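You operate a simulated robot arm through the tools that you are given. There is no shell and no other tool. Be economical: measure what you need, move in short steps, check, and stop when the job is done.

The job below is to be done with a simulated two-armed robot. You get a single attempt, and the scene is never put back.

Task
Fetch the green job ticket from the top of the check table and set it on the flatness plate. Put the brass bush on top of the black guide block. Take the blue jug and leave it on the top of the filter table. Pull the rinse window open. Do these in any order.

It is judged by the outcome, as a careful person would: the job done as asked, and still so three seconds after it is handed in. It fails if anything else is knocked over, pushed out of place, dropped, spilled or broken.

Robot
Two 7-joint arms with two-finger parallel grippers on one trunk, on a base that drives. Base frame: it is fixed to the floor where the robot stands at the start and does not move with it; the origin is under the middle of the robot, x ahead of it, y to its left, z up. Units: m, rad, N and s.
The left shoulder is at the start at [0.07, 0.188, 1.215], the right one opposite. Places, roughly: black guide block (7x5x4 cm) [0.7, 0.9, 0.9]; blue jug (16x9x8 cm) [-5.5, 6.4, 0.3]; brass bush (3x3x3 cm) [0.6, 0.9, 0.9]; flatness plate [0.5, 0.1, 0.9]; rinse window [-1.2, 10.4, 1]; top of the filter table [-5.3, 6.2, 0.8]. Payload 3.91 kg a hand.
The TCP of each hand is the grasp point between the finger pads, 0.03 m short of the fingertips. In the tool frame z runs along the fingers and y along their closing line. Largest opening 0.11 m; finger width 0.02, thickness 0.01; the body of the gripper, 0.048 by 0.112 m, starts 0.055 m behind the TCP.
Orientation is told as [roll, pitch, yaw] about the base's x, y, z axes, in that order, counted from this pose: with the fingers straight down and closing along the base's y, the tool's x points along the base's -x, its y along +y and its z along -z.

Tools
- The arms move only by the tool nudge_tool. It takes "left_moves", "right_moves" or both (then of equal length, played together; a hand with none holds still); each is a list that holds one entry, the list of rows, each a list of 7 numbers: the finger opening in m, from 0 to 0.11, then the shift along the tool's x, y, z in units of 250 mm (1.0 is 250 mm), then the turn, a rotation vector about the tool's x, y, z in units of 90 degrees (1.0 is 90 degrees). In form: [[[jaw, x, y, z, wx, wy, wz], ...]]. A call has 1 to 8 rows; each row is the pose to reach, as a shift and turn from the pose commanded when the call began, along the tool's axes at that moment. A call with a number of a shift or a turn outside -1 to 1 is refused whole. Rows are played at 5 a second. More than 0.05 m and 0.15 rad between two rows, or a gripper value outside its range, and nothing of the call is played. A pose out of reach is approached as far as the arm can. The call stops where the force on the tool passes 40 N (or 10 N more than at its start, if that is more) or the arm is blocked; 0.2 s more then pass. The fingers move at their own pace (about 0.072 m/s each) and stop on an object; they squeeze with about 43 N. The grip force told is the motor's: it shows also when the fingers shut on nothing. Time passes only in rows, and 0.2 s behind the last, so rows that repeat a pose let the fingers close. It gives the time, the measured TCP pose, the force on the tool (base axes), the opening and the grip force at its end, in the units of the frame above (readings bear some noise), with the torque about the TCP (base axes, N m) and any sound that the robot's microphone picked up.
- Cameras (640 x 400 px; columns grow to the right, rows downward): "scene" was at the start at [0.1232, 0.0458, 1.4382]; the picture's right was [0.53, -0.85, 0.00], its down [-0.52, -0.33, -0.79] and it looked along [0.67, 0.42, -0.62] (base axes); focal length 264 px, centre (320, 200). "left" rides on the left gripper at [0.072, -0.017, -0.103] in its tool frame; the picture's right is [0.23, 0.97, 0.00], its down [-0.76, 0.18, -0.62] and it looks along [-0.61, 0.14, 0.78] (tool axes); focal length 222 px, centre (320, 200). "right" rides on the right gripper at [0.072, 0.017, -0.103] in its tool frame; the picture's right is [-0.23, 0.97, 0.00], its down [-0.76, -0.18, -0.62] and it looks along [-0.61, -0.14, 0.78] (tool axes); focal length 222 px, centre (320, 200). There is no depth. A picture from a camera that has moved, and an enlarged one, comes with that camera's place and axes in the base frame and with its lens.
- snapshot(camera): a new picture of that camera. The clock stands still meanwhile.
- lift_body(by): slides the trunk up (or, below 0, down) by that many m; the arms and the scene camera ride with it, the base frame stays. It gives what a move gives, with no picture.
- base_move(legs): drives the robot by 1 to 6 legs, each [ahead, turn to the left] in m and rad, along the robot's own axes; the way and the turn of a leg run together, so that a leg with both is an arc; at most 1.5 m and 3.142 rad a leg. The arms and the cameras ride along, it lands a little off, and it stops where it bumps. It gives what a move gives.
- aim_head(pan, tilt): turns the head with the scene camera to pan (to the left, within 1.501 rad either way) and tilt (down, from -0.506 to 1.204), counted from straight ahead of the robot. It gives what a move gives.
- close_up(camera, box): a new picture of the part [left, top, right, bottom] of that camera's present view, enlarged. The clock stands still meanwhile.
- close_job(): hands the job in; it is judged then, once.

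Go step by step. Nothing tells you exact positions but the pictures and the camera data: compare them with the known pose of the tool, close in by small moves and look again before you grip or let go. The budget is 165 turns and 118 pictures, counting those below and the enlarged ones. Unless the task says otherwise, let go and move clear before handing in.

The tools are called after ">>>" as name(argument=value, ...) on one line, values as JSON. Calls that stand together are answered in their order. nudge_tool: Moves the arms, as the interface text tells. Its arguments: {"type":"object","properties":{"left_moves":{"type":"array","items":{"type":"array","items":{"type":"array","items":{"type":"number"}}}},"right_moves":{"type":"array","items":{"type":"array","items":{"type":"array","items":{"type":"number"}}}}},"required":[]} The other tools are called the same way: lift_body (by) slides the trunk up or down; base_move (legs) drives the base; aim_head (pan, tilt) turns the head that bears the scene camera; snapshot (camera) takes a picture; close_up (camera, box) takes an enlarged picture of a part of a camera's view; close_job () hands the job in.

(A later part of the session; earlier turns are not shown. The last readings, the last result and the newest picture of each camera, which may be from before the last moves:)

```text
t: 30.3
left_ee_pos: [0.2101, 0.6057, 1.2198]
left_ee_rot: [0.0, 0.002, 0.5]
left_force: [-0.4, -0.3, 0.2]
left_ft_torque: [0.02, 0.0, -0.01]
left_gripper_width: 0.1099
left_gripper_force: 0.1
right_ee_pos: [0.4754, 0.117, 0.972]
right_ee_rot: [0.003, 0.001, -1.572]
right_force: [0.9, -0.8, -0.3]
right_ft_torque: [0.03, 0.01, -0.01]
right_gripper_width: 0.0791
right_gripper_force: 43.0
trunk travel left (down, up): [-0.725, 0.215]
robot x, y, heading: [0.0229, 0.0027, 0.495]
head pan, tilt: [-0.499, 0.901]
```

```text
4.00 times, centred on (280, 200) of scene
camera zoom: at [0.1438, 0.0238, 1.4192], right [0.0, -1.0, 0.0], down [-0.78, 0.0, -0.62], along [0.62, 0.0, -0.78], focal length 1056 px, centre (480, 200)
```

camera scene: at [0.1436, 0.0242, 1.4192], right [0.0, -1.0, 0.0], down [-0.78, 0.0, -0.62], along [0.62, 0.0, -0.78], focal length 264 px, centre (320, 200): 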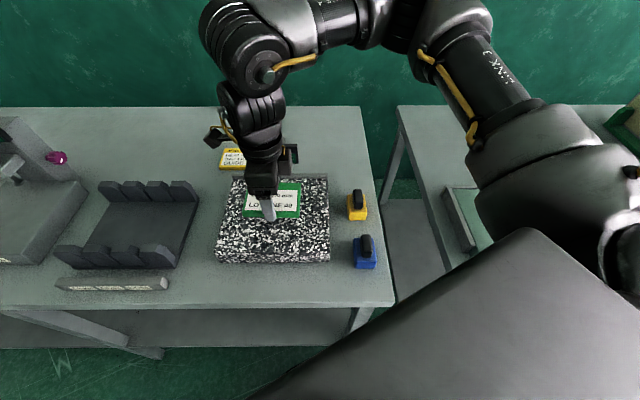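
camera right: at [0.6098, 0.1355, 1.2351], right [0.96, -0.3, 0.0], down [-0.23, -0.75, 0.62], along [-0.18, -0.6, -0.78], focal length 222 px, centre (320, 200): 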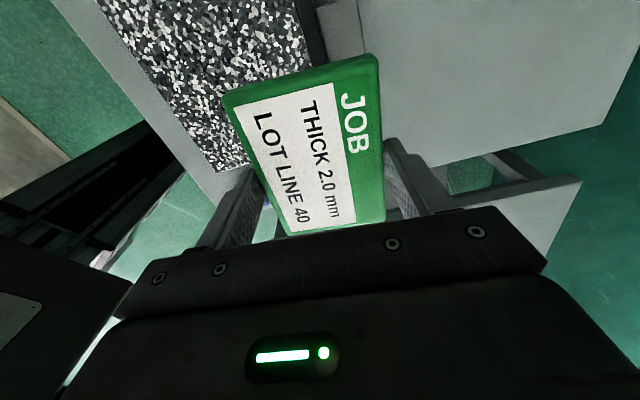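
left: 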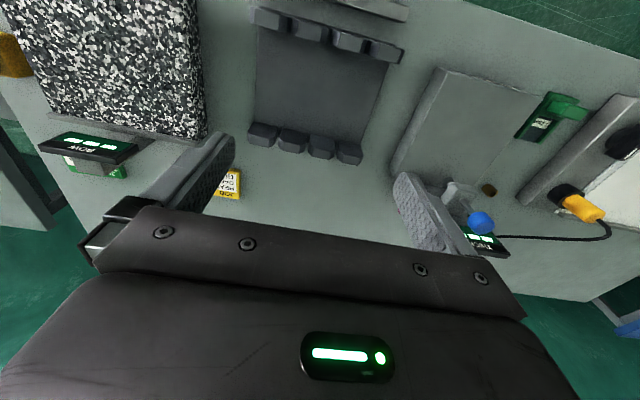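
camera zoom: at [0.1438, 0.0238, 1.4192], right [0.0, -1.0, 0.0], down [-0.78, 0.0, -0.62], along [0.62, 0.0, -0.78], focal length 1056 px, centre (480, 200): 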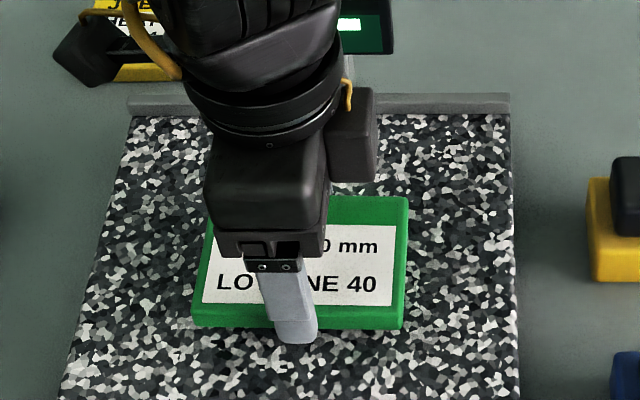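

Not in contact yet, so I'm continuing down in small steps.

>>> nudge_tool(right_moves=[[[0.03, 0, 0, 0.018, 0, 0, 0], [0.03, 0, 0, 0.036, 0, 0, 0], [0.03, 0, 0, 0.052, 0, 0, 0], [0.03, 0, 0, 0.068, 0, 0, 0], [0.03, 0, 0, 0.084, 0, 0, 0], [0.03, 0, 0, 0.1, 0, 0, 0]]])

>>> close_up(camera="scene", box=[200, 150, 360, 250])

```text
t: 31.3
left_ee_pos: [0.209, 0.6046, 1.2194]
left_ee_rot: [-0.001, -0.001, 0.497]
left_force: [-0.1, 0.5, -1.1]
left_ft_torque: [0.01, 0.0, 0.04]
left_gripper_width: 0.11
left_gripper_force: 0.2
right_ee_pos: [0.4751, 0.1182, 0.9596]
right_ee_rot: [0.006, 0.005, -1.57]
right_force: [-4.4, -4.1, 17.9]
right_ft_torque: [-0.99, 0.36, -0.05]
right_gripper_width: 0.0791
right_gripper_force: 42.8
trunk travel left (down, up): [-0.725, 0.215]
robot x, y, heading: [0.0254, 0.0035, 0.494]
head pan, tilt: [-0.499, 0.901]
stopped in row 5 (right hand): the force on the tool passed its limit (the readings are from after the stop); the commanded pose is now the measured one
```

```text
4.00 times, centred on (280, 200) of scene
camera zoom: at [0.1415, 0.0228, 1.4194], right [0.0, -1.0, 0.0], down [-0.78, 0.0, -0.62], along [0.62, 0.0, -0.78], focal length 1056 px, centre (480, 200)
```

zoom: 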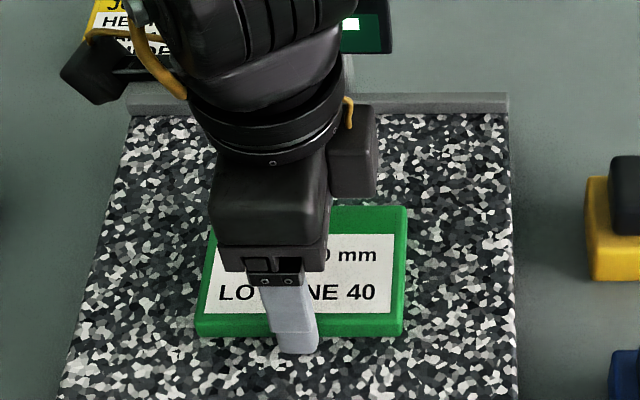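

The ticket is on the plate. I'm opening the fingers and lifting straight away.

>>> nudge_tool(right_moves=[[[0.09, 0, 0, -0.004, 0, 0, 0], [0.105, 0, 0, -0.006, 0, 0, 0], [0.105, 0, 0, -0.006, 0, 0, 0], [0.105, 0, 0, -0.1, 0, 0, 0], [0.105, 0, 0, -0.25, 0, 0, 0], [0.105, 0, 0, -0.42, 0, 0, 0], [0.105, 0, 0, -0.6, 0, 0, 0], [0.105, 0, 0, -0.78, 0, 0, 0]]])

>>> aim_head(pan=0.4, tilt=0.7)

>>> snapshot(camera="scene")

>>> snapshot(camera="right")

```text
t: 33.1
left_ee_pos: [0.208, 0.6054, 1.2197]
left_ee_rot: [0.0, -0.001, 0.498]
left_force: [0.5, -0.1, 0.0]
left_ft_torque: [-0.02, -0.03, 0.0]
left_gripper_width: 0.1098
left_gripper_force: 0.0
right_ee_pos: [0.4743, 0.1167, 1.1556]
right_ee_rot: [0.005, 0.004, -1.571]
right_force: [-0.1, 0.5, -0.1]
right_ft_torque: [0.02, 0.03, -0.01]
right_gripper_width: 0.105
right_gripper_force: 0.1
trunk travel left (down, up): [-0.725, 0.215]
robot x, y, heading: [0.0211, -0.0011, 0.499]
head pan, tilt: [-0.499, 0.901]
```

```text
t: 34.3
left_ee_pos: [0.2103, 0.6055, 1.2184]
left_ee_rot: [-0.001, 0.002, 0.499]
left_force: [-0.1, 0.5, -0.5]
left_ft_torque: [0.0, 0.01, 0.01]
left_gripper_width: 0.1103
left_gripper_force: 0.0
right_ee_pos: [0.4761, 0.1178, 1.1537]
right_ee_rot: [0.004, 0.005, -1.571]
right_force: [0.0, -0.2, 0.5]
right_ft_torque: [0.0, 0.02, -0.03]
right_gripper_width: 0.1052
right_gripper_force: 0.1
trunk travel left (down, up): [-0.725, 0.215]
robot x, y, heading: [0.0267, 0.0005, 0.495]
head pan, tilt: [0.4, 0.7]
```

```text
84 pictures are left
camera scene: at [0.1212, 0.0901, 1.4353], right [0.78, -0.62, 0.0], down [-0.4, -0.5, -0.76], along [0.48, 0.6, -0.64], focal length 264 px, centre (320, 200)
```

scene: 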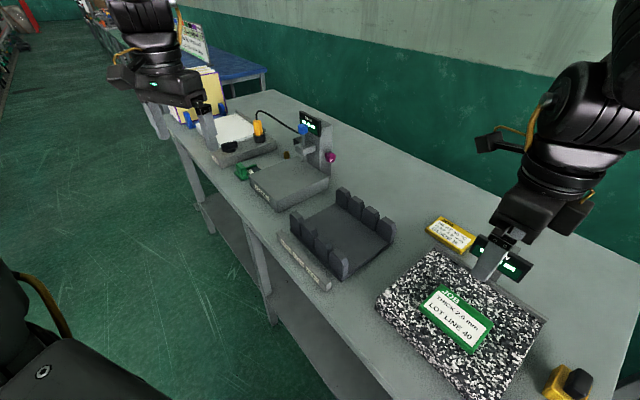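

```text
83 pictures are left
camera right: at [0.4929, 0.1894, 1.2575], right [0.97, -0.23, 0.0], down [-0.18, -0.76, 0.62], along [-0.14, -0.6, -0.79], focal length 222 px, centre (320, 200)
```

right: 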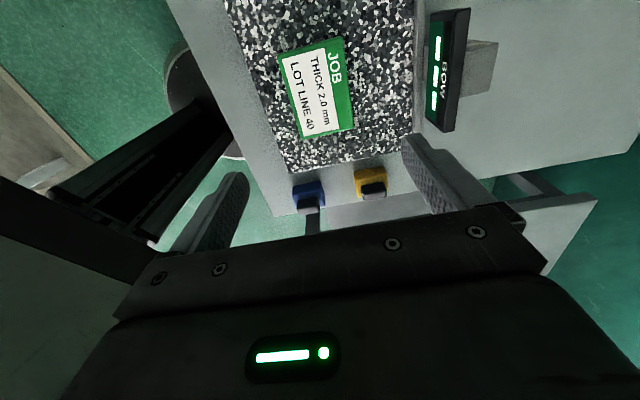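

The ticket is on the plate. Next is the bush near (0.64, 0.96), so I'm raising the trunk for clearance, driving left along the table and turning to face it again.

>>> lift_body(by=0.1)

>>> base_move(legs=[[0, 1.09], [0.92, 0], [0, -0.9]])

>>> aim_head(pan=-0.5, tilt=0.8)

>>> snapshot(camera="scene")

```text
t: 35.7
left_ee_pos: [0.2101, 0.6054, 1.3181]
left_ee_rot: [-0.001, 0.002, 0.499]
left_force: [0.6, 0.7, -0.5]
left_ft_torque: [0.0, -0.03, -0.02]
left_gripper_width: 0.1099
left_gripper_force: 0.0
right_ee_pos: [0.4762, 0.1172, 1.2541]
right_ee_rot: [0.005, 0.004, -1.572]
right_force: [-0.1, -0.5, 0.3]
right_ft_torque: [-0.03, -0.01, -0.02]
right_gripper_width: 0.1047
right_gripper_force: 0.0
trunk travel left (down, up): [-0.825, 0.115]
robot x, y, heading: [0.0223, 0.0002, 0.499]
head pan, tilt: [0.4, 0.7]
```

```text
t: 38.5
left_ee_pos: [-0.3787, 0.459, 1.3252]
left_ee_rot: [0.018, 0.003, 1.521]
left_force: [1.6, 1.0, 1.1]
left_ft_torque: [-0.06, 0.08, 0.0]
left_gripper_width: 0.1101
left_gripper_force: 0.1
right_ee_pos: [0.1764, 0.4323, 1.2519]
right_ee_rot: [-0.003, 0.016, -0.552]
right_force: [1.6, -0.2, -0.6]
right_ft_torque: [0.01, 0.09, -0.01]
right_gripper_width: 0.1049
right_gripper_force: 0.0
trunk travel left (down, up): [-0.825, 0.115]
robot x, y, heading: [0.0153, -0.0128, 1.408]
head pan, tilt: [0.4, 0.7]
stopped in leg 1: the robot was blocked; the commanded pose is now the measured one
```

```text
t: 39.7
left_ee_pos: [-0.389, 0.4616, 1.3207]
left_ee_rot: [0.008, 0.006, 1.521]
left_force: [0.7, -0.6, 0.1]
left_ft_torque: [-0.03, 0.03, -0.01]
left_gripper_width: 0.1101
left_gripper_force: 0.1
right_ee_pos: [0.1646, 0.4323, 1.2537]
right_ee_rot: [0.002, 0.009, -0.55]
right_force: [-0.4, -0.3, 0.6]
right_ft_torque: [0.03, 0.01, 0.05]
right_gripper_width: 0.1051
right_gripper_force: 0.0
trunk travel left (down, up): [-0.825, 0.115]
robot x, y, heading: [0.0121, -0.014, 1.401]
head pan, tilt: [-0.499, 0.799]
```

```text
82 pictures are left
camera scene: at [0.0713, 0.1, 1.527], right [0.79, -0.62, 0.0], down [-0.44, -0.56, -0.7], along [0.43, 0.55, -0.72], focal length 264 px, centre (320, 200)
```

scene: 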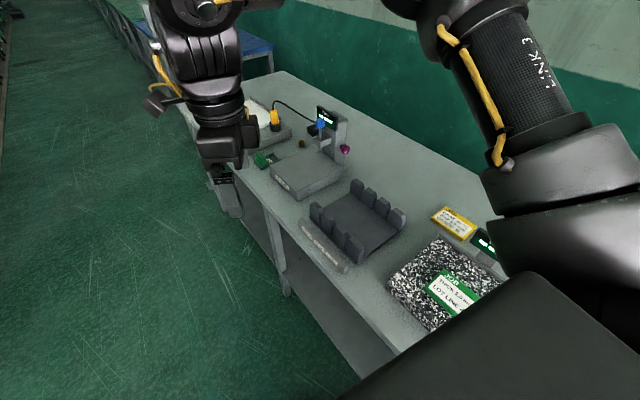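

The base corner bumped the table while turning, and nothing looks moved. I'm turning back, backing out for room, then driving along.

>>> base_move(legs=[[0, -0.6], [-0.35, 0], [0, 0.77], [1.13, 0], [0, -1.07]])

>>> aim_head(pan=-0.3, tilt=0.7)

>>> snapshot(camera="scene")

```text
t: 53.7
left_ee_pos: [-0.0993, 1.4663, 1.3196]
left_ee_rot: [0.002, 0.005, 0.602]
left_force: [-0.2, -0.5, 0.5]
left_ft_torque: [0.0, -0.03, 0.04]
left_gripper_width: 0.1099
left_gripper_force: 0.0
right_ee_pos: [0.2163, 1.0076, 1.2537]
right_ee_rot: [0.004, 0.008, -1.467]
right_force: [-0.9, -0.1, 0.6]
right_ft_torque: [-0.01, 0.01, 0.01]
right_gripper_width: 0.1051
right_gripper_force: 0.1
trunk travel left (down, up): [-0.825, 0.115]
robot x, y, heading: [-0.2311, 0.8511, 0.489]
head pan, tilt: [-0.499, 0.799]
```

```text
t: 54.5
left_ee_pos: [-0.0988, 1.4649, 1.3206]
left_ee_rot: [0.006, 0.006, 0.601]
left_force: [-0.7, 0.3, -0.1]
left_ft_torque: [-0.01, -0.01, -0.01]
left_gripper_width: 0.1098
left_gripper_force: 0.1
right_ee_pos: [0.2178, 1.0064, 1.2532]
right_ee_rot: [0.004, 0.008, -1.467]
right_force: [0.0, -0.6, 0.3]
right_ft_torque: [-0.02, 0.03, -0.01]
right_gripper_width: 0.1051
right_gripper_force: 0.1
trunk travel left (down, up): [-0.825, 0.115]
robot x, y, heading: [-0.2282, 0.8559, 0.49]
head pan, tilt: [-0.3, 0.7]
```

```text
81 pictures are left
camera scene: at [-0.1008, 0.8963, 1.5353], right [0.19, -0.98, 0.0], down [-0.63, -0.12, -0.76], along [0.75, 0.14, -0.64], focal length 264 px, centre (320, 200)
```

scene: 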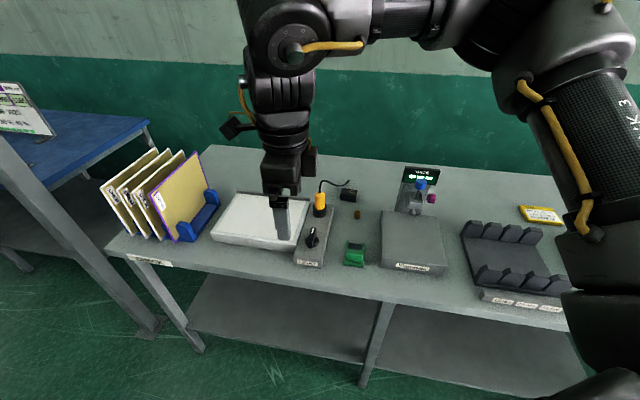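

>>> close_up(camera="scene", box=[290, 150, 450, 250])

```text
4.00 times, centred on (370, 200) of scene
camera zoom: at [-0.1008, 0.8963, 1.5353], right [0.19, -0.98, 0.0], down [-0.63, -0.12, -0.76], along [0.75, 0.14, -0.64], focal length 1056 px, centre (120, 200)
```

zoom: 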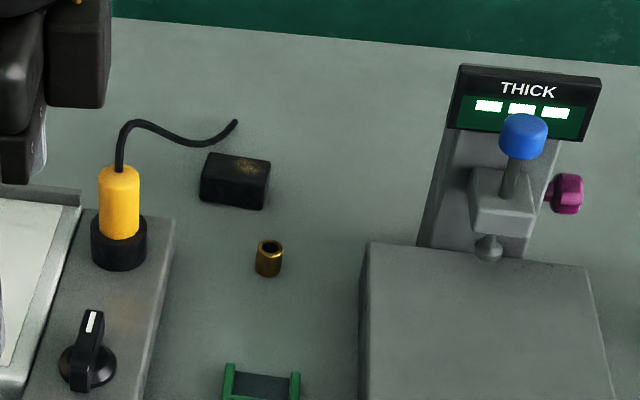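

The black guide block is at about (0.687, 0.931) and the bush at (0.597, 0.892). I'm driving in to the same stance as before.

>>> base_move(legs=[[0.27, 0]])

>>> aim_head(pan=-0.4, tilt=0.9)

>>> lift_body(by=-0.1)

>>> snapshot(camera="scene")

```text
t: 56.4
left_ee_pos: [0.1388, 1.5917, 1.32]
left_ee_rot: [0.007, 0.003, 0.603]
left_force: [-0.2, -0.6, 1.0]
left_ft_torque: [0.03, -0.05, 0.02]
left_gripper_width: 0.1101
left_gripper_force: 0.1
right_ee_pos: [0.4559, 1.1337, 1.2552]
right_ee_rot: [0.007, 0.009, -1.467]
right_force: [0.2, 0.1, 1.0]
right_ft_torque: [0.01, 0.03, 0.01]
right_gripper_width: 0.1052
right_gripper_force: 0.1
trunk travel left (down, up): [-0.825, 0.115]
robot x, y, heading: [0.011, 0.9862, 0.486]
head pan, tilt: [-0.3, 0.7]
```

```text
t: 57.1
left_ee_pos: [0.1414, 1.5941, 1.3194]
left_ee_rot: [0.006, 0.006, 0.604]
left_force: [0.4, 0.4, -0.4]
left_ft_torque: [-0.03, 0.02, 0.03]
left_gripper_width: 0.11
left_gripper_force: 0.0
right_ee_pos: [0.4572, 1.1349, 1.2542]
right_ee_rot: [0.002, 0.008, -1.466]
right_force: [0.3, 0.0, 1.1]
right_ft_torque: [-0.01, 0.0, 0.01]
right_gripper_width: 0.1052
right_gripper_force: 0.2
trunk travel left (down, up): [-0.825, 0.115]
robot x, y, heading: [0.0102, 0.9842, 0.491]
head pan, tilt: [-0.4, 0.901]
```

```text
t: 58.5
left_ee_pos: [0.1402, 1.5921, 1.2198]
left_ee_rot: [0.005, 0.005, 0.604]
left_force: [0.1, 0.4, -0.2]
left_ft_torque: [-0.02, -0.02, -0.01]
left_gripper_width: 0.1099
left_gripper_force: 0.1
right_ee_pos: [0.4568, 1.1359, 1.1543]
right_ee_rot: [0.004, 0.007, -1.467]
right_force: [-0.1, 0.7, -0.4]
right_ft_torque: [-0.02, 0.0, -0.01]
right_gripper_width: 0.1051
right_gripper_force: 0.0
trunk travel left (down, up): [-0.725, 0.215]
robot x, y, heading: [0.0086, 0.9842, 0.489]
head pan, tilt: [-0.4, 0.901]
```

```text
79 pictures are left
camera scene: at [0.1304, 1.0146, 1.4192], right [0.09, -1.0, 0.0], down [-0.78, -0.07, -0.62], along [0.62, 0.06, -0.78], focal length 264 px, centre (320, 200)
```

scene: 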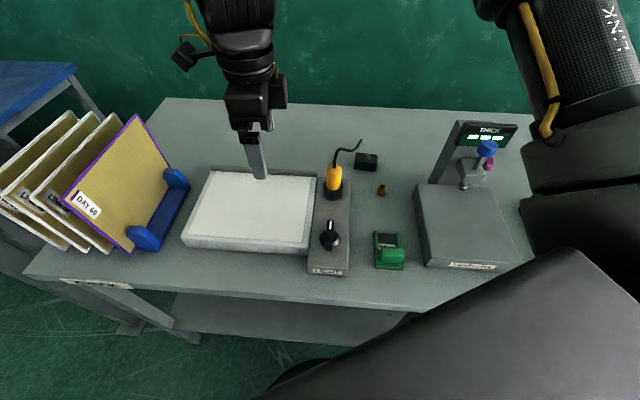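

The bush is at about (0.596, 0.895) and the guide block at (0.688, 0.935). I'm moving the right hand above the bush.

>>> nudge_tool(right_moves=[[[0.08, -0.16, 0.075, 0, 0, 0, 0], [0.08, -0.32, 0.15, 0, 0, 0, 0], [0.08, -0.48, 0.225, 0, 0, 0, 0], [0.08, -0.64, 0.3, 0, 0, 0, 0], [0.08, -0.8, 0.375, 0, 0, 0, 0], [0.08, -0.96, 0.45, 0.04, 0, 0, 0.02], [0.08, -0.98, 0.45, 0.2, 0, 0, 0.04], [0.08, -0.99, 0.45, 0.35, 0, 0, 0.066]]])

>>> snapshot(camera="right")

>>> close_up(camera="scene", box=[310, 110, 470, 210])

```text
t: 60.2
left_ee_pos: [0.1419, 1.5914, 1.2208]
left_ee_rot: [0.005, 0.006, 0.605]
left_force: [-0.2, -0.6, 0.0]
left_ft_torque: [0.03, 0.0, -0.01]
left_gripper_width: 0.1098
left_gripper_force: 0.1
right_ee_pos: [0.5954, 0.9027, 1.0638]
right_ee_rot: [0.001, 0.008, -1.569]
right_force: [-0.7, 0.6, 0.9]
right_ft_torque: [0.0, 0.01, -0.01]
right_gripper_width: 0.0798
right_gripper_force: 0.0
trunk travel left (down, up): [-0.725, 0.215]
robot x, y, heading: [0.013, 0.9889, 0.486]
head pan, tilt: [-0.4, 0.901]
```

```text
78 pictures are left
camera right: at [0.6134, 0.9726, 1.168], right [0.97, -0.23, 0.0], down [-0.18, -0.77, 0.62], along [-0.14, -0.6, -0.79], focal length 222 px, centre (320, 200)
```

right: 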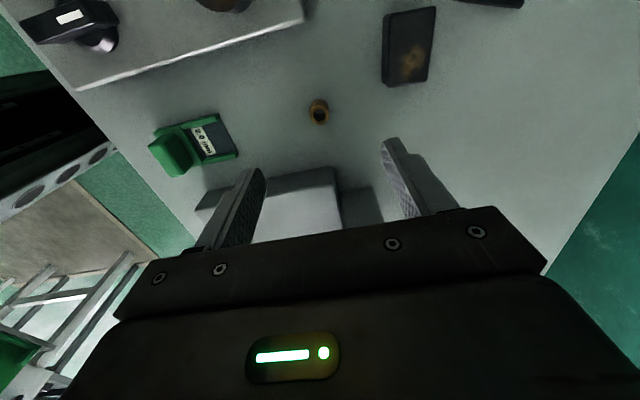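

```text
4.00 times, centred on (390, 160) of scene
camera zoom: at [0.1318, 1.0141, 1.4191], right [0.09, -1.0, 0.0], down [-0.78, -0.07, -0.62], along [0.62, 0.06, -0.78], focal length 1056 px, centre (40, 360)
```

zoom: 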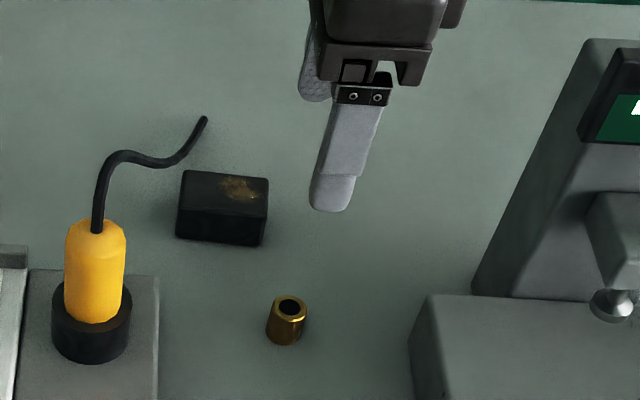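

The bush is at (0.596, 0.897) and the guide block top at (0.688, 0.94, 0.92). I'm descending around the bush with a 6 cm opening.

>>> nudge_tool(right_moves=[[[0.06, -0.022, 0.003, 0.15, 0, 0, 0], [0.06, -0.022, 0.003, 0.32, 0, 0, 0], [0.06, -0.022, 0.003, 0.44, 0, 0, 0]]])

>>> snapshot(camera="right")

>>> close_up(camera="scene", box=[310, 130, 470, 230])

```text
t: 61.0
left_ee_pos: [0.1404, 1.5929, 1.2191]
left_ee_rot: [0.006, 0.005, 0.604]
left_force: [0.0, -0.9, -0.1]
left_ft_torque: [-0.01, 0.01, -0.02]
left_gripper_width: 0.1099
left_gripper_force: 0.0
right_ee_pos: [0.5973, 0.8957, 0.9556]
right_ee_rot: [0.004, 0.01, -1.569]
right_force: [0.3, 0.1, -0.3]
right_ft_torque: [0.01, -0.01, 0.02]
right_gripper_width: 0.0597
right_gripper_force: 0.1
trunk travel left (down, up): [-0.725, 0.215]
robot x, y, heading: [0.0133, 0.9838, 0.494]
head pan, tilt: [-0.4, 0.901]
```

```text
76 pictures are left
camera right: at [0.6135, 0.9683, 1.0593], right [0.97, -0.23, 0.0], down [-0.18, -0.77, 0.62], along [-0.14, -0.6, -0.79], focal length 222 px, centre (320, 200)
```

right: 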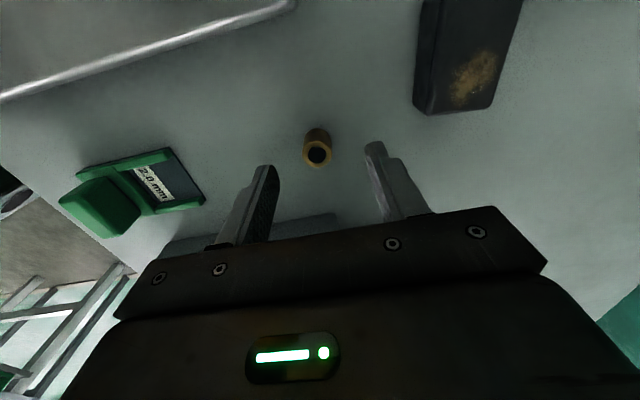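

```text
4.00 times, centred on (390, 180) of scene
camera zoom: at [0.1305, 1.0145, 1.4193], right [0.09, -1.0, 0.0], down [-0.78, -0.07, -0.62], along [0.62, 0.06, -0.78], focal length 1056 px, centre (40, 280)
```

zoom: 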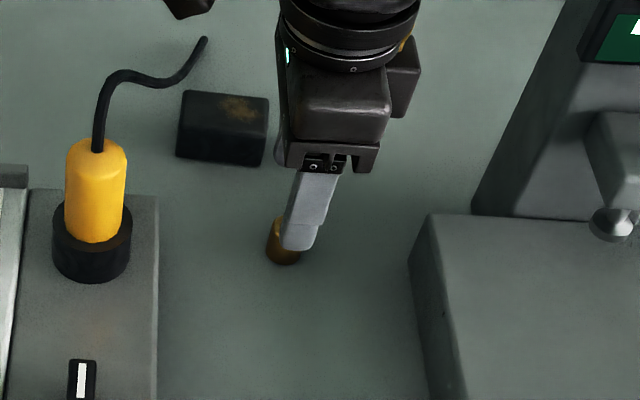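

Aligned. I'm descending to the grasp height and closing on the bush.

>>> nudge_tool(right_moves=[[[0.06, 0.004, -0.006, 0.07, 0, 0, 0], [0.06, 0.004, -0.006, 0.13, 0, 0, 0], [0.06, 0.004, -0.006, 0.155, 0, 0, 0], [0.03, 0.004, -0.006, 0.155, 0, 0, 0], [0.015, 0.004, -0.006, 0.155, 0, 0, 0], [0.015, 0.004, -0.006, 0.155, 0, 0, 0], [0.015, 0.004, -0.006, 0.155, 0, 0, 0]]])

>>> snapshot(camera="right")

```text
t: 62.6
left_ee_pos: [0.1403, 1.592, 1.2203]
left_ee_rot: [0.006, 0.004, 0.603]
left_force: [0.5, 0.4, -0.2]
left_ft_torque: [-0.01, 0.01, -0.01]
left_gripper_width: 0.1099
left_gripper_force: 0.0
right_ee_pos: [0.5947, 0.8976, 0.9167]
right_ee_rot: [0.002, 0.006, -1.571]
right_force: [0.4, 0.6, -0.7]
right_ft_torque: [-0.04, 0.02, 0.02]
right_gripper_width: 0.0211
right_gripper_force: 43.0
trunk travel left (down, up): [-0.725, 0.215]
robot x, y, heading: [0.0147, 0.985, 0.489]
head pan, tilt: [-0.4, 0.901]
```

```text
74 pictures are left
camera right: at [0.6115, 0.9695, 1.0198], right [0.97, -0.23, 0.0], down [-0.18, -0.77, 0.62], along [-0.14, -0.6, -0.79], focal length 222 px, centre (320, 200)
```

right: 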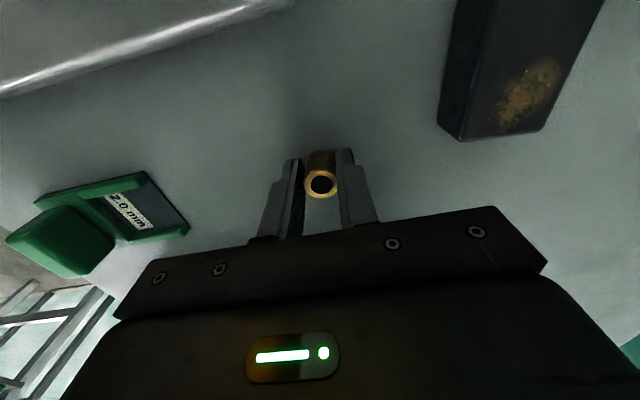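

The bush is gripped (21 mm). I'm lifting it and carrying it over the guide block.

>>> nudge_tool(right_moves=[[[0.015, 0, 0, -0.12, 0, 0, 0], [0.015, 0, 0, -0.28, 0, 0, 0], [0.015, 0, 0, -0.4, 0, 0, 0], [0.015, 0.08, 0.14, -0.4, 0, 0, 0], [0.015, 0.14, 0.27, -0.4, 0, 0, 0], [0.015, 0.164, 0.372, -0.4, 0, 0, 0], [0.015, 0.164, 0.372, -0.34, 0, 0, 0], [0.015, 0.164, 0.372, -0.27, 0, 0, 0]]])

>>> snapshot(camera="right")

>>> close_up(camera="scene", box=[310, 110, 470, 210])

```text
t: 64.5
left_ee_pos: [0.1401, 1.5919, 1.2206]
left_ee_rot: [0.005, 0.003, 0.603]
left_force: [0.6, 0.6, -0.1]
left_ft_torque: [0.04, -0.02, 0.01]
left_gripper_width: 0.1099
left_gripper_force: 0.1
right_ee_pos: [0.6882, 0.9383, 0.9822]
right_ee_rot: [0.0, 0.008, -1.569]
right_force: [-0.8, 0.1, -0.1]
right_ft_torque: [0.03, 0.01, 0.0]
right_gripper_width: 0.0213
right_gripper_force: 43.0
trunk travel left (down, up): [-0.725, 0.215]
robot x, y, heading: [0.011, 0.9872, 0.488]
head pan, tilt: [-0.4, 0.901]
```

```text
73 pictures are left
camera right: at [0.7046, 1.0098, 1.0871], right [0.97, -0.23, 0.0], down [-0.18, -0.77, 0.62], along [-0.14, -0.6, -0.79], focal length 222 px, centre (320, 200)
```

right: 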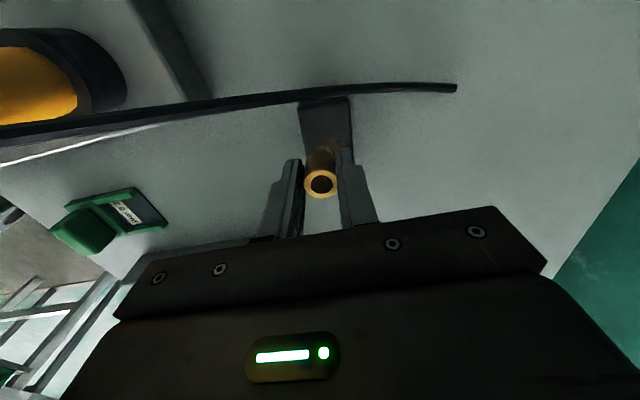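

```text
4.00 times, centred on (390, 160) of scene
camera zoom: at [0.1312, 1.0144, 1.4191], right [0.09, -1.0, 0.0], down [-0.78, -0.07, -0.62], along [0.62, 0.06, -0.78], focal length 1056 px, centre (40, 360)
```

zoom: 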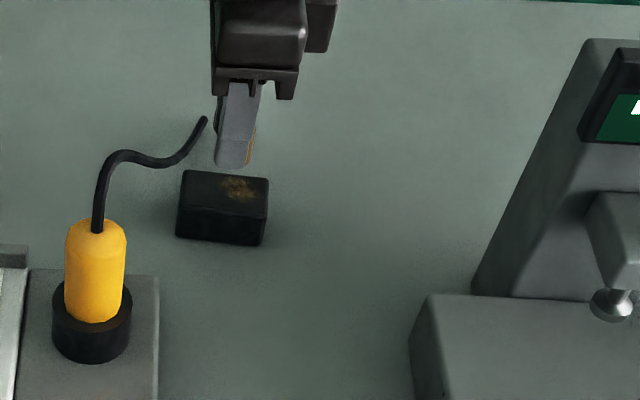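

The bush is above the block, and a cable passes a few cm behind. I'm shifting 1 cm away from the cable and lowering in small steps to contact.

>>> nudge_tool(right_moves=[[[0.015, -0.044, -0.002, 0.03, 0, 0, 0], [0.015, -0.044, -0.002, 0.06, 0, 0, 0], [0.015, -0.044, -0.002, 0.08, 0, 0, 0], [0.015, -0.044, -0.002, 0.09, 0, 0, 0]]])

>>> snapshot(camera="right")

>>> close_up(camera="scene", box=[330, 120, 410, 170])

```text
t: 65.5
left_ee_pos: [0.1413, 1.5931, 1.2197]
left_ee_rot: [0.005, 0.004, 0.604]
left_force: [-1.2, -0.3, 1.0]
left_ft_torque: [0.03, -0.01, 0.01]
left_gripper_width: 0.1102
left_gripper_force: 0.1
right_ee_pos: [0.687, 0.9265, 0.9623]
right_ee_rot: [0.002, 0.01, -1.569]
right_force: [0.1, -0.2, 0.6]
right_ft_torque: [-0.01, 0.02, 0.02]
right_gripper_width: 0.0209
right_gripper_force: 43.4
trunk travel left (down, up): [-0.725, 0.215]
robot x, y, heading: [0.0083, 0.9829, 0.488]
head pan, tilt: [-0.4, 0.901]
```

```text
71 pictures are left
camera right: at [0.7039, 0.9988, 1.0654], right [0.97, -0.23, 0.0], down [-0.18, -0.77, 0.62], along [-0.14, -0.6, -0.79], focal length 222 px, centre (320, 200)
```

right: 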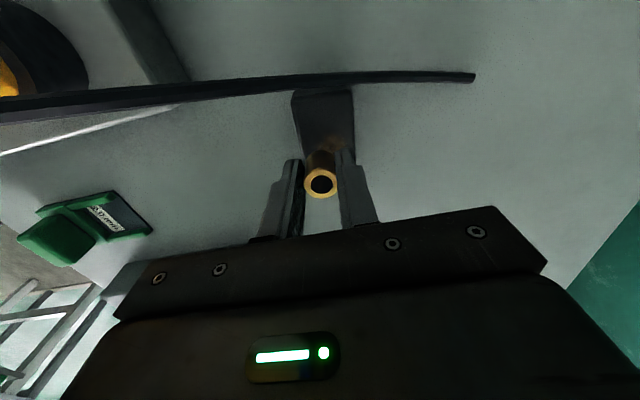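

```text
8.00 times, centred on (370, 145) of scene
camera zoom: at [0.1308, 1.0141, 1.4192], right [0.09, -1.0, 0.0], down [-0.78, -0.07, -0.62], along [0.62, 0.06, -0.78], focal length 2112 px, centre (-80, 640)
```

zoom: 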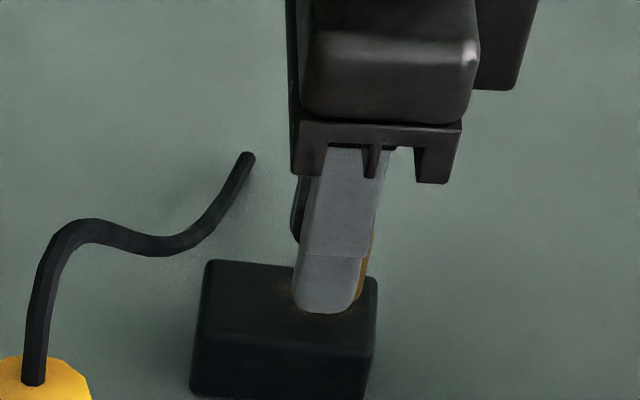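

The bush is over the block's top face and clear of the cable. I'm lowering the last few millimetres to contact.

>>> nudge_tool(right_moves=[[[0.015, 0.008, 0, 0.01, 0, 0, 0], [0.015, 0.008, 0, 0.018, 0, 0, 0], [0.015, 0.008, 0, 0.026, 0, 0, 0], [0.015, 0.008, 0, 0.034, 0, 0, 0], [0.015, 0.008, 0, 0.042, 0, 0, 0], [0.015, 0.008, 0, 0.05, 0, 0, 0]]])

>>> close_up(camera="scene", box=[330, 120, 410, 170])

```text
t: 66.8
left_ee_pos: [0.1404, 1.5929, 1.2214]
left_ee_rot: [0.005, 0.005, 0.604]
left_force: [-1.5, -0.7, -1.2]
left_ft_torque: [-0.01, 0.04, 0.02]
left_gripper_width: 0.11
left_gripper_force: 0.1
right_ee_pos: [0.6878, 0.9313, 0.9495]
right_ee_rot: [0.003, 0.005, -1.567]
right_force: [0.0, -0.3, -1.6]
right_ft_torque: [0.0, -0.01, -0.02]
right_gripper_width: 0.021
right_gripper_force: 42.9
trunk travel left (down, up): [-0.725, 0.215]
robot x, y, heading: [0.0135, 0.9855, 0.49]
head pan, tilt: [-0.4, 0.901]
```

```text
8.00 times, centred on (370, 145) of scene
camera zoom: at [0.1307, 1.0145, 1.4192], right [0.09, -1.0, 0.0], down [-0.78, -0.07, -0.62], along [0.62, 0.06, -0.78], focal length 2112 px, centre (-80, 640)
```

zoom: 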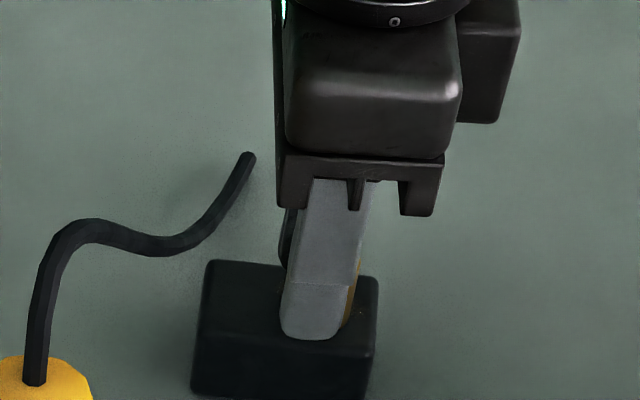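

No contact yet. I'm continuing down gently.

>>> nudge_tool(right_moves=[[[0.015, 0, 0.006, 0.008, 0, 0, 0], [0.015, 0, 0.008, 0.016, 0, 0, 0], [0.015, 0, 0.008, 0.024, 0, 0, 0], [0.015, 0, 0.008, 0.032, 0, 0, 0], [0.015, 0, 0.008, 0.04, 0, 0, 0], [0.015, 0, 0.008, 0.048, 0, 0, 0], [0.015, 0, 0.008, 0.056, 0, 0, 0]]])

>>> close_up(camera="scene", box=[330, 120, 410, 170])

>>> snapshot(camera="right")

```text
t: 68.3
left_ee_pos: [0.1377, 1.5918, 1.2197]
left_ee_rot: [0.003, 0.002, 0.603]
left_force: [0.1, 0.1, -0.3]
left_ft_torque: [0.02, 0.03, -0.02]
left_gripper_width: 0.1101
left_gripper_force: 0.0
right_ee_pos: [0.689, 0.9317, 0.9425]
right_ee_rot: [0.011, 0.014, -1.568]
right_force: [-5.3, -2.3, 20.0]
right_ft_torque: [-0.17, 0.25, -0.04]
right_gripper_width: 0.0208
right_gripper_force: 43.3
trunk travel left (down, up): [-0.725, 0.215]
robot x, y, heading: [0.0119, 0.9849, 0.491]
head pan, tilt: [-0.4, 0.901]
stopped in row 7 (right hand): the force on the tool passed its limit (the readings are from after the stop); the commanded pose is now the measured one
```

```text
8.00 times, centred on (370, 145) of scene
camera zoom: at [0.1274, 1.0143, 1.4192], right [0.09, -1.0, 0.0], down [-0.78, -0.07, -0.62], along [0.62, 0.06, -0.78], focal length 2112 px, centre (-80, 640)
```

zoom: 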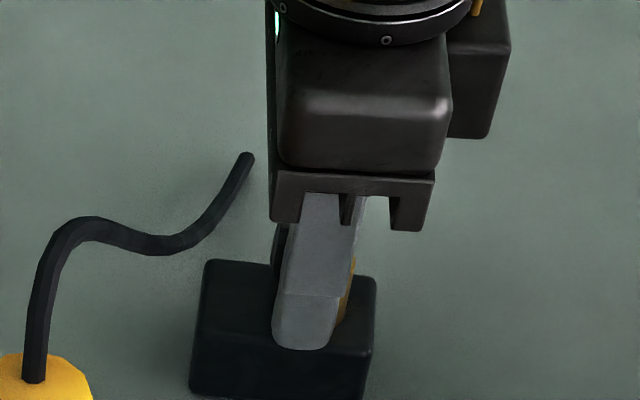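

```text
67 pictures are left
camera right: at [0.7044, 1.002, 1.0468], right [0.97, -0.23, 0.01], down [-0.18, -0.77, 0.61], along [-0.13, -0.6, -0.79], focal length 222 px, centre (320, 200)
```

right: 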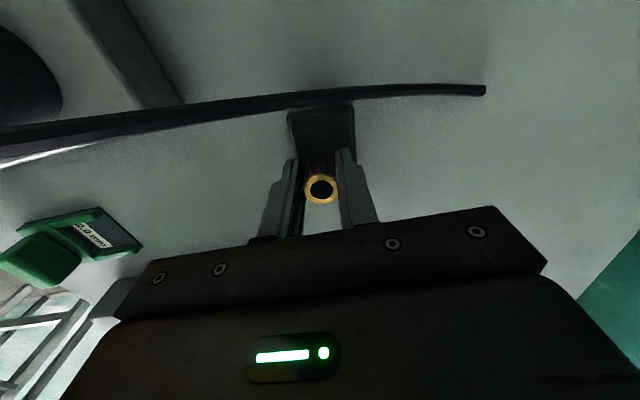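

The bush touches the block. I'm unloading slightly, opening and rising straight up.

>>> nudge_tool(right_moves=[[[0.015, 0, 0, -0.003, 0, 0, 0], [0.03, 0, 0, -0.003, 0, 0, 0], [0.05, 0, 0, -0.003, 0, 0, 0], [0.05, 0, 0, -0.003, 0, 0, 0], [0.05, 0, 0, -0.08, 0, 0, 0], [0.05, 0, 0, -0.2, 0, 0, 0], [0.05, 0, 0, -0.38, 0, 0, 0], [0.05, 0, 0, -0.56, 0, 0, 0]]])

>>> close_up(camera="scene", box=[310, 110, 470, 210])

```text
t: 70.1
left_ee_pos: [0.1381, 1.5924, 1.22]
left_ee_rot: [0.004, 0.004, 0.604]
left_force: [-0.6, -0.3, -0.4]
left_ft_torque: [-0.01, 0.02, 0.01]
left_gripper_width: 0.1099
left_gripper_force: 0.1
right_ee_pos: [0.6885, 0.9306, 1.0796]
right_ee_rot: [0.007, 0.011, -1.57]
right_force: [-0.1, -0.5, -0.3]
right_ft_torque: [0.0, -0.01, -0.01]
right_gripper_width: 0.05
right_gripper_force: 0.1
trunk travel left (down, up): [-0.725, 0.215]
robot x, y, heading: [0.0147, 0.9847, 0.49]
head pan, tilt: [-0.4, 0.901]
```

```text
4.00 times, centred on (390, 160) of scene
camera zoom: at [0.1289, 1.015, 1.4192], right [0.09, -1.0, 0.0], down [-0.78, -0.07, -0.62], along [0.62, 0.06, -0.78], focal length 1056 px, centre (40, 360)
```

zoom: 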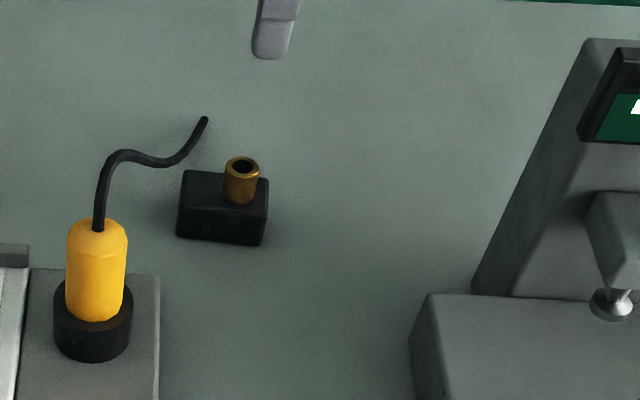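

The bush stands on the block. I'm retracting the right hand up and back, then backing away from the table and looking around.

>>> nudge_tool(right_moves=[[[0.05, 0, -0.03, -0.16, 0, 0, 0], [0.05, 0, -0.1, -0.32, 0, 0, 0], [0.05, 0, -0.28, -0.36, 0, 0, 0], [0.05, 0, -0.46, -0.36, 0, 0, 0], [0.05, 0, -0.65, -0.36, 0, 0, 0], [0.05, 0, -0.84, -0.36, 0, 0, 0]]])

>>> base_move(legs=[[-0.4, 0], [0, 1.8]])

>>> aim_head(pan=0, tilt=0.2)

>>> snapshot(camera="scene")

```text
t: 71.5
left_ee_pos: [0.1405, 1.5926, 1.2199]
left_ee_rot: [0.005, 0.003, 0.602]
left_force: [-0.2, 0.3, 0.2]
left_ft_torque: [-0.01, -0.02, -0.03]
left_gripper_width: 0.1102
left_gripper_force: 0.0
right_ee_pos: [0.4765, 0.9278, 1.1675]
right_ee_rot: [0.01, 0.011, -1.572]
right_force: [0.1, 0.9, 0.0]
right_ft_torque: [0.02, -0.03, 0.0]
right_gripper_width: 0.0501
right_gripper_force: 0.0
trunk travel left (down, up): [-0.725, 0.215]
robot x, y, heading: [0.0058, 0.9837, 0.495]
head pan, tilt: [-0.4, 0.901]
```

```text
t: 78.3
left_ee_pos: [-0.9651, 0.8032, 1.22]
left_ee_rot: [0.007, 0.007, 2.374]
left_force: [-0.6, -0.1, -0.3]
left_ft_torque: [0.01, -0.01, 0.0]
left_gripper_width: 0.11
left_gripper_force: 0.2
right_ee_pos: [-0.3838, 1.266, 1.1672]
right_ee_rot: [0.007, 0.01, 0.201]
right_force: [0.8, -0.5, 0.6]
right_ft_torque: [0.0, -0.01, -0.01]
right_gripper_width: 0.0501
right_gripper_force: 0.1
trunk travel left (down, up): [-0.725, 0.215]
robot x, y, heading: [-0.343, 0.8012, 2.261]
head pan, tilt: [-0.4, 0.901]
```

```text
t: 79.4
left_ee_pos: [-0.9648, 0.8025, 1.2199]
left_ee_rot: [0.008, 0.006, 2.374]
left_force: [-0.2, -0.8, 0.0]
left_ft_torque: [-0.01, -0.01, -0.01]
left_gripper_width: 0.1102
left_gripper_force: 0.1
right_ee_pos: [-0.3811, 1.2673, 1.1665]
right_ee_rot: [0.007, 0.013, 0.204]
right_force: [0.2, 0.3, -0.4]
right_ft_torque: [0.02, -0.02, -0.03]
right_gripper_width: 0.0502
right_gripper_force: 0.0
trunk travel left (down, up): [-0.725, 0.215]
robot x, y, heading: [-0.3429, 0.799, 2.262]
head pan, tilt: [0.0, 0.201]
```

```text
65 pictures are left
camera scene: at [-0.4346, 0.9075, 1.4806], right [0.77, 0.64, 0.0], down [0.13, -0.15, -0.98], along [-0.62, 0.76, -0.2], focal length 264 px, centre (320, 200)
```

scene: 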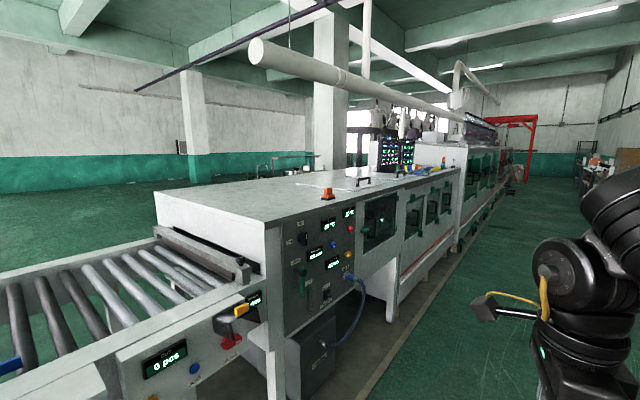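

A long conveyor line runs along +y with its face at x≈-1.2, and the rinse window is on this side at y≈10.4, so I do it first. I'm turning to face down the aisle and driving.

>>> base_move(legs=[[0, -0.69], [1.5, 0], [1.5, 0]])

>>> snapshot(camera="scene")

```text
t: 95.7
left_ee_pos: [-0.8686, 4.1921, 1.2197]
left_ee_rot: [0.005, 0.004, 1.709]
left_force: [-0.2, 0.1, 0.7]
left_ft_torque: [0.0, 0.01, -0.03]
left_gripper_width: 0.1101
left_gripper_force: 0.0
right_ee_pos: [-0.1235, 4.1967, 1.167]
right_ee_rot: [0.007, 0.013, -0.466]
right_force: [0.2, -0.5, -0.2]
right_ft_torque: [0.04, 0.05, -0.01]
right_gripper_width: 0.05
right_gripper_force: 0.0
trunk travel left (down, up): [-0.725, 0.215]
robot x, y, heading: [-0.3832, 3.8053, 1.591]
head pan, tilt: [0.0, 0.201]
```

```text
64 pictures are left
camera scene: at [-0.3868, 3.9476, 1.4808], right [1.0, 0.02, 0.0], down [0.0, -0.2, -0.98], along [-0.02, 0.98, -0.2], focal length 264 px, centre (320, 200)
```

scene: 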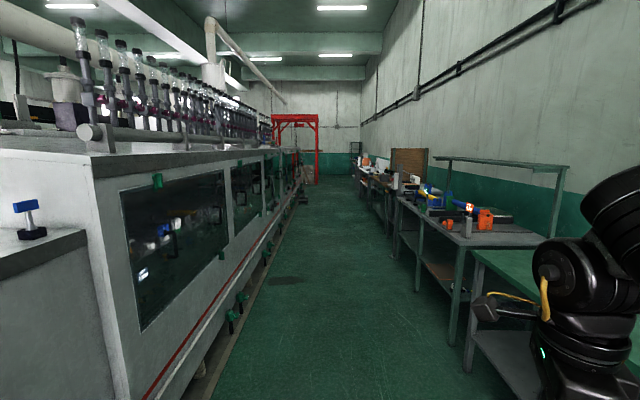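

The aisle is clear. I'm driving on to y≈9.6.

>>> base_move(legs=[[1.5, -0.02], [1.5, 0], [1.5, 0], [1.1, 0]])

>>> aim_head(pan=0.6, tilt=0.35)

>>> snapshot(camera="scene")

```text
t: 122.6
left_ee_pos: [-0.8809, 9.8376, 1.2199]
left_ee_rot: [0.006, 0.003, 1.678]
left_force: [-0.2, -0.3, 0.0]
left_ft_torque: [-0.01, 0.02, 0.0]
left_gripper_width: 0.1102
left_gripper_force: 0.0
right_ee_pos: [-0.1342, 9.8192, 1.1677]
right_ee_rot: [0.007, 0.012, -0.496]
right_force: [-1.0, -1.0, 0.2]
right_ft_torque: [0.0, 0.0, 0.05]
right_gripper_width: 0.05
right_gripper_force: 0.0
trunk travel left (down, up): [-0.725, 0.215]
robot x, y, heading: [-0.4049, 9.4363, 1.563]
head pan, tilt: [0.0, 0.201]
```

```text
t: 123.6
left_ee_pos: [-0.8798, 9.8379, 1.2192]
left_ee_rot: [0.004, 0.006, 1.678]
left_force: [0.0, 0.0, -0.4]
left_ft_torque: [-0.05, -0.01, 0.02]
left_gripper_width: 0.1103
left_gripper_force: 0.1
right_ee_pos: [-0.1341, 9.8192, 1.1676]
right_ee_rot: [0.006, 0.011, -0.496]
right_force: [0.0, -0.4, 0.3]
right_ft_torque: [0.0, 0.0, -0.01]
right_gripper_width: 0.05
right_gripper_force: 0.0
trunk travel left (down, up): [-0.725, 0.215]
robot x, y, heading: [-0.4065, 9.4375, 1.561]
head pan, tilt: [0.6, 0.351]
```

```text
63 pictures are left
camera scene: at [-0.4586, 9.5616, 1.4668], right [0.83, 0.56, 0.0], down [0.19, -0.29, -0.94], along [-0.52, 0.78, -0.34], focal length 264 px, centre (320, 200)
```

scene: 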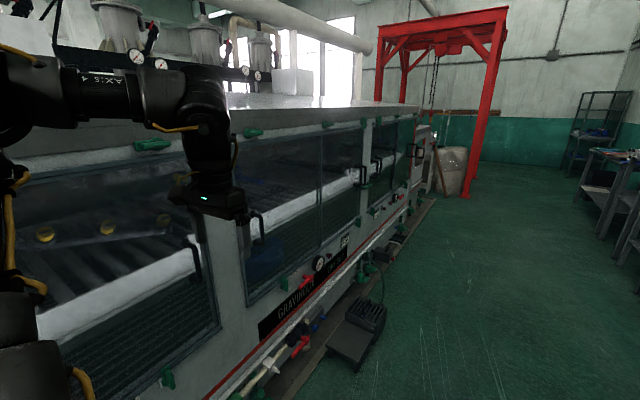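

I see several framed windows with handles. I'm moving to y≈10.3 and turning to face the machine.

>>> base_move(legs=[[0.8, 0], [0, 1.57]])

>>> aim_head(pan=0, tilt=0.45)

>>> snapshot(camera="scene")

```text
t: 131.7
left_ee_pos: [-0.8026, 9.7591, 1.2201]
left_ee_rot: [0.004, 0.004, -3.032]
left_force: [-0.3, 0.0, -0.6]
left_ft_torque: [0.02, 0.02, 0.04]
left_gripper_width: 0.11
left_gripper_force: 0.2
right_ee_pos: [-0.7849, 10.5039, 1.1676]
right_ee_rot: [0.008, 0.012, 1.078]
right_force: [-0.1, 0.7, -0.3]
right_ft_torque: [-0.01, 0.01, -0.01]
right_gripper_width: 0.0503
right_gripper_force: 0.0
trunk travel left (down, up): [-0.725, 0.215]
robot x, y, heading: [-0.4007, 10.2325, 3.138]
head pan, tilt: [0.6, 0.351]
```

```text
t: 132.7
left_ee_pos: [-0.8016, 9.7591, 1.218]
left_ee_rot: [0.005, 0.006, -3.03]
left_force: [0.3, 0.0, -0.5]
left_ft_torque: [-0.02, 0.0, -0.02]
left_gripper_width: 0.1099
left_gripper_force: 0.1
right_ee_pos: [-0.7845, 10.5037, 1.1669]
right_ee_rot: [0.007, 0.012, 1.079]
right_force: [1.4, -0.5, -0.1]
right_ft_torque: [0.0, 0.03, -0.01]
right_gripper_width: 0.0503
right_gripper_force: 0.1
trunk travel left (down, up): [-0.725, 0.215]
robot x, y, heading: [-0.401, 10.2332, 3.134]
head pan, tilt: [0.0, 0.45]
```

```text
62 pictures are left
camera scene: at [-0.542, 10.2334, 1.4575], right [0.0, 1.0, 0.0], down [0.44, 0.0, -0.9], along [-0.9, 0.0, -0.44], focal length 264 px, centre (320, 200)
```

scene: 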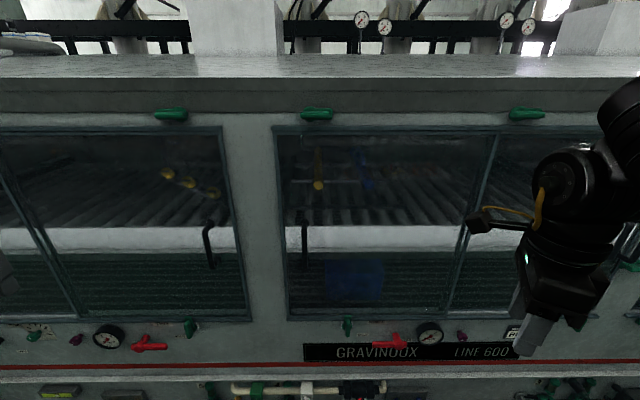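

The rinse window (centre y≈10.4) should be the right pane with its handle at px (303,240). I'm checking details for hinges or tracks and labels.

>>> close_up(camera="scene", box=[260, 90, 580, 290])

>>> close_up(camera="scene", box=[260, 260, 580, 400])

```text
2.00 times, centred on (420, 190) of scene
camera zoom: at [-0.542, 10.2334, 1.4575], right [0.0, 1.0, 0.0], down [0.44, 0.0, -0.9], along [-0.9, 0.0, -0.44], focal length 528 px, centre (120, 220)
```

zoom: 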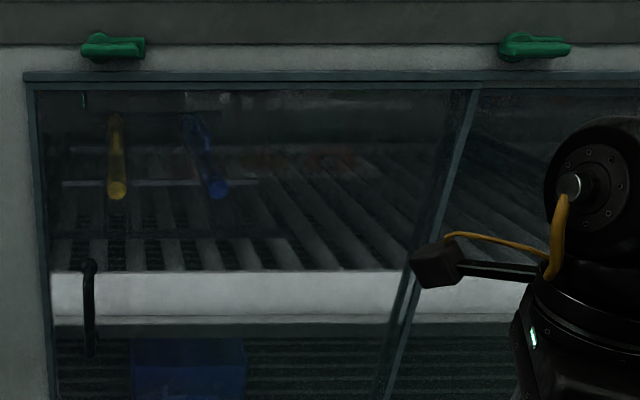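

```text
2.00 times, centred on (420, 330) of scene
camera zoom: at [-0.542, 10.2334, 1.4575], right [0.0, 1.0, 0.0], down [0.44, 0.0, -0.9], along [-0.9, 0.0, -0.44], focal length 528 px, centre (120, -60)
```

zoom: 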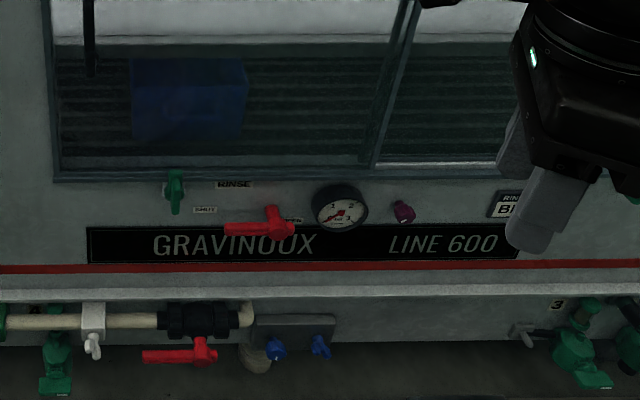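

The "RINSE" label is below this window, its handle is a vertical bar at about (-1.17, 10.185, 1.0), and it looks like a sliding sash or a hinged pane. I'm unwinding the right wrist so it faces the machine.

>>> nudge_tool(right_moves=[[[0.1, 0.0, 0, 0, 0, 0, -0.094], [0.1, 0, 0, 0, 0, 0, -0.188], [0.1, 0, 0, 0, 0, 0, -0.282], [0.1, 0, 0, 0, 0, 0, -0.376], [0.1, 0, 0, 0, 0, 0, -0.47], [0.1, 0, 0, 0, 0, 0, -0.564], [0.1, 0, 0, 0, 0, 0, -0.656]]])

>>> nudge_tool(right_moves=[[[0.1, 0.0, 0, 0, 0, 0, -0.094], [0.1, 0, 0, 0, 0, 0, -0.188], [0.1, 0, 0, 0, 0, 0, -0.282], [0.1, 0, 0, 0, 0, 0, -0.376], [0.1, 0, 0, 0, 0, 0, -0.47], [0.1, 0, 0, 0, 0, 0, -0.564], [0.1, 0, 0, 0, 0, 0, -0.656]]])

```text
t: 134.3
left_ee_pos: [-0.8023, 9.7588, 1.2191]
left_ee_rot: [0.005, 0.004, -3.03]
left_force: [-0.9, -0.5, -0.6]
left_ft_torque: [0.0, 0.01, 0.01]
left_gripper_width: 0.1098
left_gripper_force: 0.0
right_ee_pos: [-0.7846, 10.5033, 1.1675]
right_ee_rot: [0.014, 0.001, 2.111]
right_force: [0.1, -0.9, 0.0]
right_ft_torque: [0.03, 0.0, 0.0]
right_gripper_width: 0.0999
right_gripper_force: 0.1
trunk travel left (down, up): [-0.725, 0.215]
robot x, y, heading: [-0.3988, 10.2377, 3.133]
head pan, tilt: [0.0, 0.45]
```

```text
t: 135.9
left_ee_pos: [-0.8027, 9.7584, 1.2193]
left_ee_rot: [0.005, 0.007, -3.032]
left_force: [0.5, 0.9, 0.1]
left_ft_torque: [0.0, 0.02, -0.04]
left_gripper_width: 0.11
left_gripper_force: 0.0
right_ee_pos: [-0.761, 10.4831, 1.1566]
right_ee_rot: [0.007, -0.014, 3.14]
right_force: [-0.7, -0.2, -0.4]
right_ft_torque: [0.03, -0.03, 0.02]
right_gripper_width: 0.0999
right_gripper_force: 0.1
right hand out of reach, approached as far as the arm can: row 6, 7
trunk travel left (down, up): [-0.725, 0.215]
robot x, y, heading: [-0.4026, 10.233, 3.137]
head pan, tilt: [0.0, 0.45]
```

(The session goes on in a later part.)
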